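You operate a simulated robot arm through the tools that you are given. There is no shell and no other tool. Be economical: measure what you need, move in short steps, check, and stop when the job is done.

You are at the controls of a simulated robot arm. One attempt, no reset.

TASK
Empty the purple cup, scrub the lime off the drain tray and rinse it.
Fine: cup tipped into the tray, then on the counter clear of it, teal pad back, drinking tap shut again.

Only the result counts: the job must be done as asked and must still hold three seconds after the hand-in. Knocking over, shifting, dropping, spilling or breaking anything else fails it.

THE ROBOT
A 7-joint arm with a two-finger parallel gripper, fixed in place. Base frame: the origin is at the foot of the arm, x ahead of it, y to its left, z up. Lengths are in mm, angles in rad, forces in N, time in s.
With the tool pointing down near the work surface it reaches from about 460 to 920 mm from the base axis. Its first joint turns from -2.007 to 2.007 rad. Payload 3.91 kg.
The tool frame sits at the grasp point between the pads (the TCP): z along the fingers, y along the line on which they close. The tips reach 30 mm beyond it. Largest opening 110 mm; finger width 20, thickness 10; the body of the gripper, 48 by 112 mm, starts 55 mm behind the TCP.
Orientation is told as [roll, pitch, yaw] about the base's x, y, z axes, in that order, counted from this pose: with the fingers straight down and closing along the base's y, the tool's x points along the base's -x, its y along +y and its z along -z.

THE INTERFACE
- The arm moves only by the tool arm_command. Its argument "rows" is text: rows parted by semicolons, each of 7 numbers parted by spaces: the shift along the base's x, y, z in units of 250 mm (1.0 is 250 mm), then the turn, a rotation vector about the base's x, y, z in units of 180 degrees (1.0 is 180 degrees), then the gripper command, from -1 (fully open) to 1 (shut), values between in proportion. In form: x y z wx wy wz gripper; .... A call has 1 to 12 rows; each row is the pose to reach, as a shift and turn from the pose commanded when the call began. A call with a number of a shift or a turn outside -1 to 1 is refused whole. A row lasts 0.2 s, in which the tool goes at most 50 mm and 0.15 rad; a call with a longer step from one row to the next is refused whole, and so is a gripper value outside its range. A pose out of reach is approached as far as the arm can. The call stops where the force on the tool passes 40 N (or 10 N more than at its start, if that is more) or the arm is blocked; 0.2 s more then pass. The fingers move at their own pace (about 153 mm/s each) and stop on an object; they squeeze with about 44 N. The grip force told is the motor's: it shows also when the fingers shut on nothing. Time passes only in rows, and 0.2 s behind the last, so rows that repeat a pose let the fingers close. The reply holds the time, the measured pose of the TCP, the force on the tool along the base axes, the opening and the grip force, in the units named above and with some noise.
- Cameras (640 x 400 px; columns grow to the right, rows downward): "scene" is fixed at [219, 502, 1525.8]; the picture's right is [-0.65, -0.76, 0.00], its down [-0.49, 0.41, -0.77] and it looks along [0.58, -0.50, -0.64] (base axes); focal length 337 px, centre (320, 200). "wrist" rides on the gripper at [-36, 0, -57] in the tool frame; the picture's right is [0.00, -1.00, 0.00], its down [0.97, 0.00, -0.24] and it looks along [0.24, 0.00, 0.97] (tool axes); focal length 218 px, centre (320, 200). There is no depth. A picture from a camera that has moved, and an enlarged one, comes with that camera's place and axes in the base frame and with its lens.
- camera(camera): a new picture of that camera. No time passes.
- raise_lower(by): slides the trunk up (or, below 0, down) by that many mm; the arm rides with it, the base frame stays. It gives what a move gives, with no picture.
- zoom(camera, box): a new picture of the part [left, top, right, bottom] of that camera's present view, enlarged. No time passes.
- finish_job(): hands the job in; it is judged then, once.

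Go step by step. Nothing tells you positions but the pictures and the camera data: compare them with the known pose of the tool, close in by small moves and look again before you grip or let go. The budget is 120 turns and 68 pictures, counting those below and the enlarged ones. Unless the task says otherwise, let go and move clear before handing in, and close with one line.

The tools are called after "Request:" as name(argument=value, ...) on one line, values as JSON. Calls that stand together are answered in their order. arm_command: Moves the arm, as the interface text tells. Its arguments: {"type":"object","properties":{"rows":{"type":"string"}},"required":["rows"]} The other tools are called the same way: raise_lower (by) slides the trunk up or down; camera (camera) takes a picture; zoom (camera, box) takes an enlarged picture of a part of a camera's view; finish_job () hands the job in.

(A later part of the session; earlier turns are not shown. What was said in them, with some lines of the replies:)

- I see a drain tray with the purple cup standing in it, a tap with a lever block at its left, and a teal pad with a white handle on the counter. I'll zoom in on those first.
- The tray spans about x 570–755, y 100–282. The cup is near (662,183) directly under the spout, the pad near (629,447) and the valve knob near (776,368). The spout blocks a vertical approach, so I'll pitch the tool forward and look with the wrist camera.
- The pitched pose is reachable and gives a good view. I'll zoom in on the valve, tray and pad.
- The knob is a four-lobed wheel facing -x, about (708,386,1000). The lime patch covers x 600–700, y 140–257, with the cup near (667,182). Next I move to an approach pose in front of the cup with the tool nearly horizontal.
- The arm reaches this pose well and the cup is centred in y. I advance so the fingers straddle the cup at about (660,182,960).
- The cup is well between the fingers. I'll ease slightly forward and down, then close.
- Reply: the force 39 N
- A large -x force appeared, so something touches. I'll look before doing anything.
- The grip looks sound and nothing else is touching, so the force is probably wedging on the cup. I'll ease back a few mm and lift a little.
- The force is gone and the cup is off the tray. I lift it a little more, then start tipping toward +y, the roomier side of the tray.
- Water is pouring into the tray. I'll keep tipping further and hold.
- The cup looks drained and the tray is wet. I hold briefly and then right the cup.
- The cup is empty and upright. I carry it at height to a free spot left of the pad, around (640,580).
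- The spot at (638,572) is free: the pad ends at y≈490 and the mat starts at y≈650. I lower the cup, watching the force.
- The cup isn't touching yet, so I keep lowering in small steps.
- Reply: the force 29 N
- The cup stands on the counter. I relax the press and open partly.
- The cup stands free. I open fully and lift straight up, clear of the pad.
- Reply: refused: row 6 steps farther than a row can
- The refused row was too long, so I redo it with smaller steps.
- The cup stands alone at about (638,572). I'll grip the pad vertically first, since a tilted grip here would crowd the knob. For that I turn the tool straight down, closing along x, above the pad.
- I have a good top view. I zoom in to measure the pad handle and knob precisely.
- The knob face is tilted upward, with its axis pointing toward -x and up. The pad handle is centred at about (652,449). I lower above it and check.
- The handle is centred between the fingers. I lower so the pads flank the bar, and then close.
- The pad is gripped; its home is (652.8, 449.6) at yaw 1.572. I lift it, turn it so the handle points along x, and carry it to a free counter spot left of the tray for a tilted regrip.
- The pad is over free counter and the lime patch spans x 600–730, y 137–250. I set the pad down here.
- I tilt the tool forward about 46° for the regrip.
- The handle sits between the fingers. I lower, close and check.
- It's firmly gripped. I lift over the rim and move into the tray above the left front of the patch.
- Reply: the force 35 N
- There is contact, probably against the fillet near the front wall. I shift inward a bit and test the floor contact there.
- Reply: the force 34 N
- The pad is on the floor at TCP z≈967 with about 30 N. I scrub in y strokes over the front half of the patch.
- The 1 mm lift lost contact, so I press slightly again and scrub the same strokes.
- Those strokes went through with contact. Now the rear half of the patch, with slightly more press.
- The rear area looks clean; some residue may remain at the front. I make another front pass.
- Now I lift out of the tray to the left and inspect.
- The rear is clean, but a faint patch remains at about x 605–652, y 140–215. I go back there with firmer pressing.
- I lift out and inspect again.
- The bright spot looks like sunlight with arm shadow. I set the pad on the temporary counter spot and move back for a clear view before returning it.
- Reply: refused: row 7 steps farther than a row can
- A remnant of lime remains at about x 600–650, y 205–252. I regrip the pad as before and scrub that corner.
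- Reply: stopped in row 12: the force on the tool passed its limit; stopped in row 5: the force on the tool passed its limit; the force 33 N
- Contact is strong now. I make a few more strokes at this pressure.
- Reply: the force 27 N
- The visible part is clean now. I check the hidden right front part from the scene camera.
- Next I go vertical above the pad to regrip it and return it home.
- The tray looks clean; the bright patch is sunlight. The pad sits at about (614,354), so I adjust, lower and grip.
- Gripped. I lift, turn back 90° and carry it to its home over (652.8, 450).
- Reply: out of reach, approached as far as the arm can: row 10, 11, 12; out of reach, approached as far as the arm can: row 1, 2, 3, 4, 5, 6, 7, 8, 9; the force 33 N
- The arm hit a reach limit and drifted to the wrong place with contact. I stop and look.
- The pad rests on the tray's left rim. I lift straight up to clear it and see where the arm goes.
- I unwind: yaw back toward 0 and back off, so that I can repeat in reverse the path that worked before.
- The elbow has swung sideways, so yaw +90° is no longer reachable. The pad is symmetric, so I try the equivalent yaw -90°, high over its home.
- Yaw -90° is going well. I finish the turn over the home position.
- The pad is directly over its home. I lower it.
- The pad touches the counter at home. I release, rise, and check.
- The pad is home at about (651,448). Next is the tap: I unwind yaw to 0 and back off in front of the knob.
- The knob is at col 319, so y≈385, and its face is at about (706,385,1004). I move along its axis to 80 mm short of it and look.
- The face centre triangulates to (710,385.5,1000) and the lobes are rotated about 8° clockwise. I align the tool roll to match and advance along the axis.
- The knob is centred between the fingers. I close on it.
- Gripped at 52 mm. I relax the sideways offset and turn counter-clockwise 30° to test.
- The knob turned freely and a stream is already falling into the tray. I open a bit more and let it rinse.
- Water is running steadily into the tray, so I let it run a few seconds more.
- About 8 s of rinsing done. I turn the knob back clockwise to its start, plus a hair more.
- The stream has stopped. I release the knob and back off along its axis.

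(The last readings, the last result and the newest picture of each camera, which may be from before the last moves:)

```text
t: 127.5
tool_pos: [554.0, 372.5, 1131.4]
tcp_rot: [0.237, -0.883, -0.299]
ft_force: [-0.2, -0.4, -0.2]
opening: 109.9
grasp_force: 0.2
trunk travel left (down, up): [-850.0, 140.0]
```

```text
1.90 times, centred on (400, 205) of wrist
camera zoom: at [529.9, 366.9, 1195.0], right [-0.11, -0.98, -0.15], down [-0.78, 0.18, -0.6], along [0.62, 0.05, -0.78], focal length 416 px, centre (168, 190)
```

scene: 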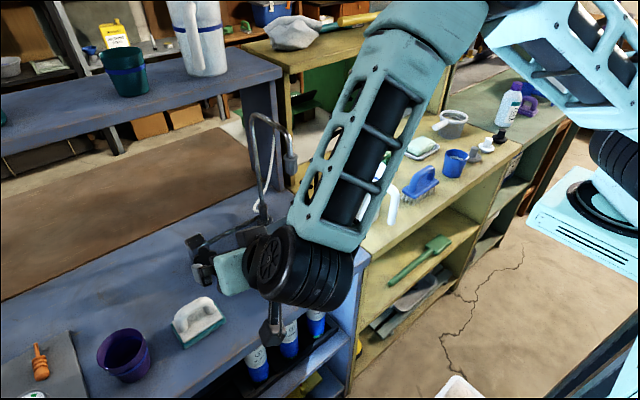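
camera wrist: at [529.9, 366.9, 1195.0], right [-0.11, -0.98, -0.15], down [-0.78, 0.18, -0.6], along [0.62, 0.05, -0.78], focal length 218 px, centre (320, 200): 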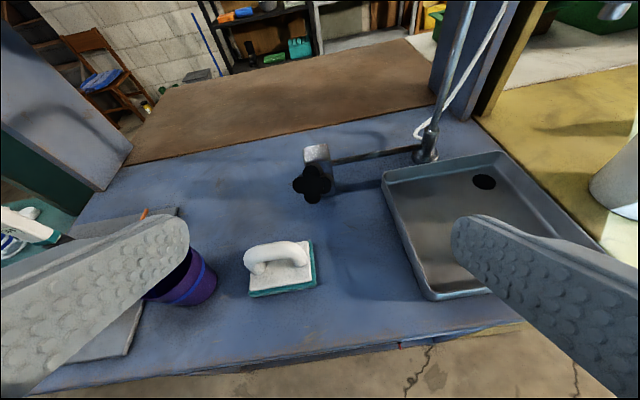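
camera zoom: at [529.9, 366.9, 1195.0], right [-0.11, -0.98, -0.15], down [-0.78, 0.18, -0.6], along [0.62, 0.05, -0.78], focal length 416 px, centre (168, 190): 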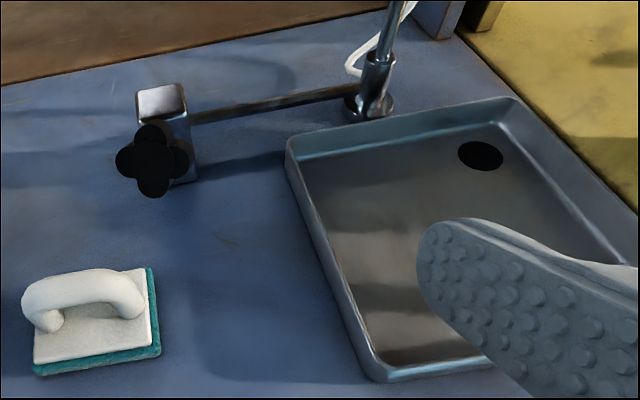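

Everything visible is clean and shut. I move further clear and take one last look at the right front of the tray.

Request:
arm_command(rows="-0.08 -0.1 0.1 0 0 0 -1;-0.16 -0.22 0.2 0 0 0 -1;-0.24 -0.35 0.3 0 0 0 -1;-0.3 -0.5 0.38 0 0 0 -1;-0.32 -0.66 0.4 0 0 0 -1;-0.32 -0.8 0.4 0 0 0 -1;-0.32 -0.8 0.4 0 0 0 -1")

Request:
zoom(camera="wrist", box=[160, 90, 460, 290])

```text
t: 129.2
tool_pos: [472.2, 172.5, 1230.2]
tcp_rot: [0.239, -0.882, -0.301]
ft_force: [0.6, 0.9, 0.1]
opening: 109.9
grasp_force: 0.1
trunk travel left (down, up): [-850.0, 140.0]
```

```text
2.00 times, centred on (310, 190) of wrist
camera zoom: at [448.9, 166.1, 1293.9], right [-0.11, -0.98, -0.15], down [-0.78, 0.18, -0.6], along [0.62, 0.05, -0.78], focal length 436 px, centre (340, 220)
```

zoom: 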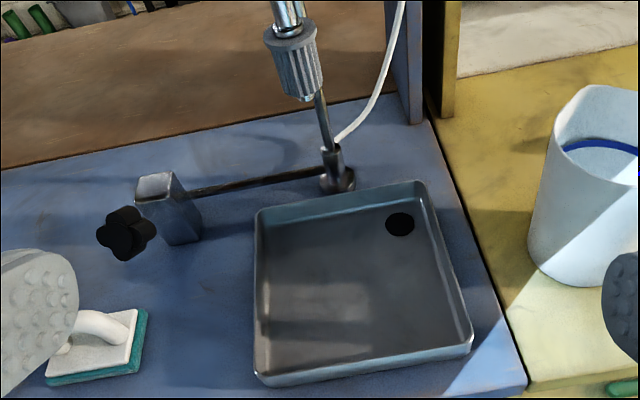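

The tray is clean with only a sunlight patch on it, the tap is shut with no stream, the pad is home and the cup stands on the counter. I hand in.

Request:
finish_job()

```text
The job is handed in.
```

I emptied the purple cup into the tray and stood it on the counter, scrubbed and rinsed the tray, put the teal pad back (turned end for end), and shut the tap; on the way back the pad once pressed on the tray's left rim at about 30 N, with no sign the tray moved.
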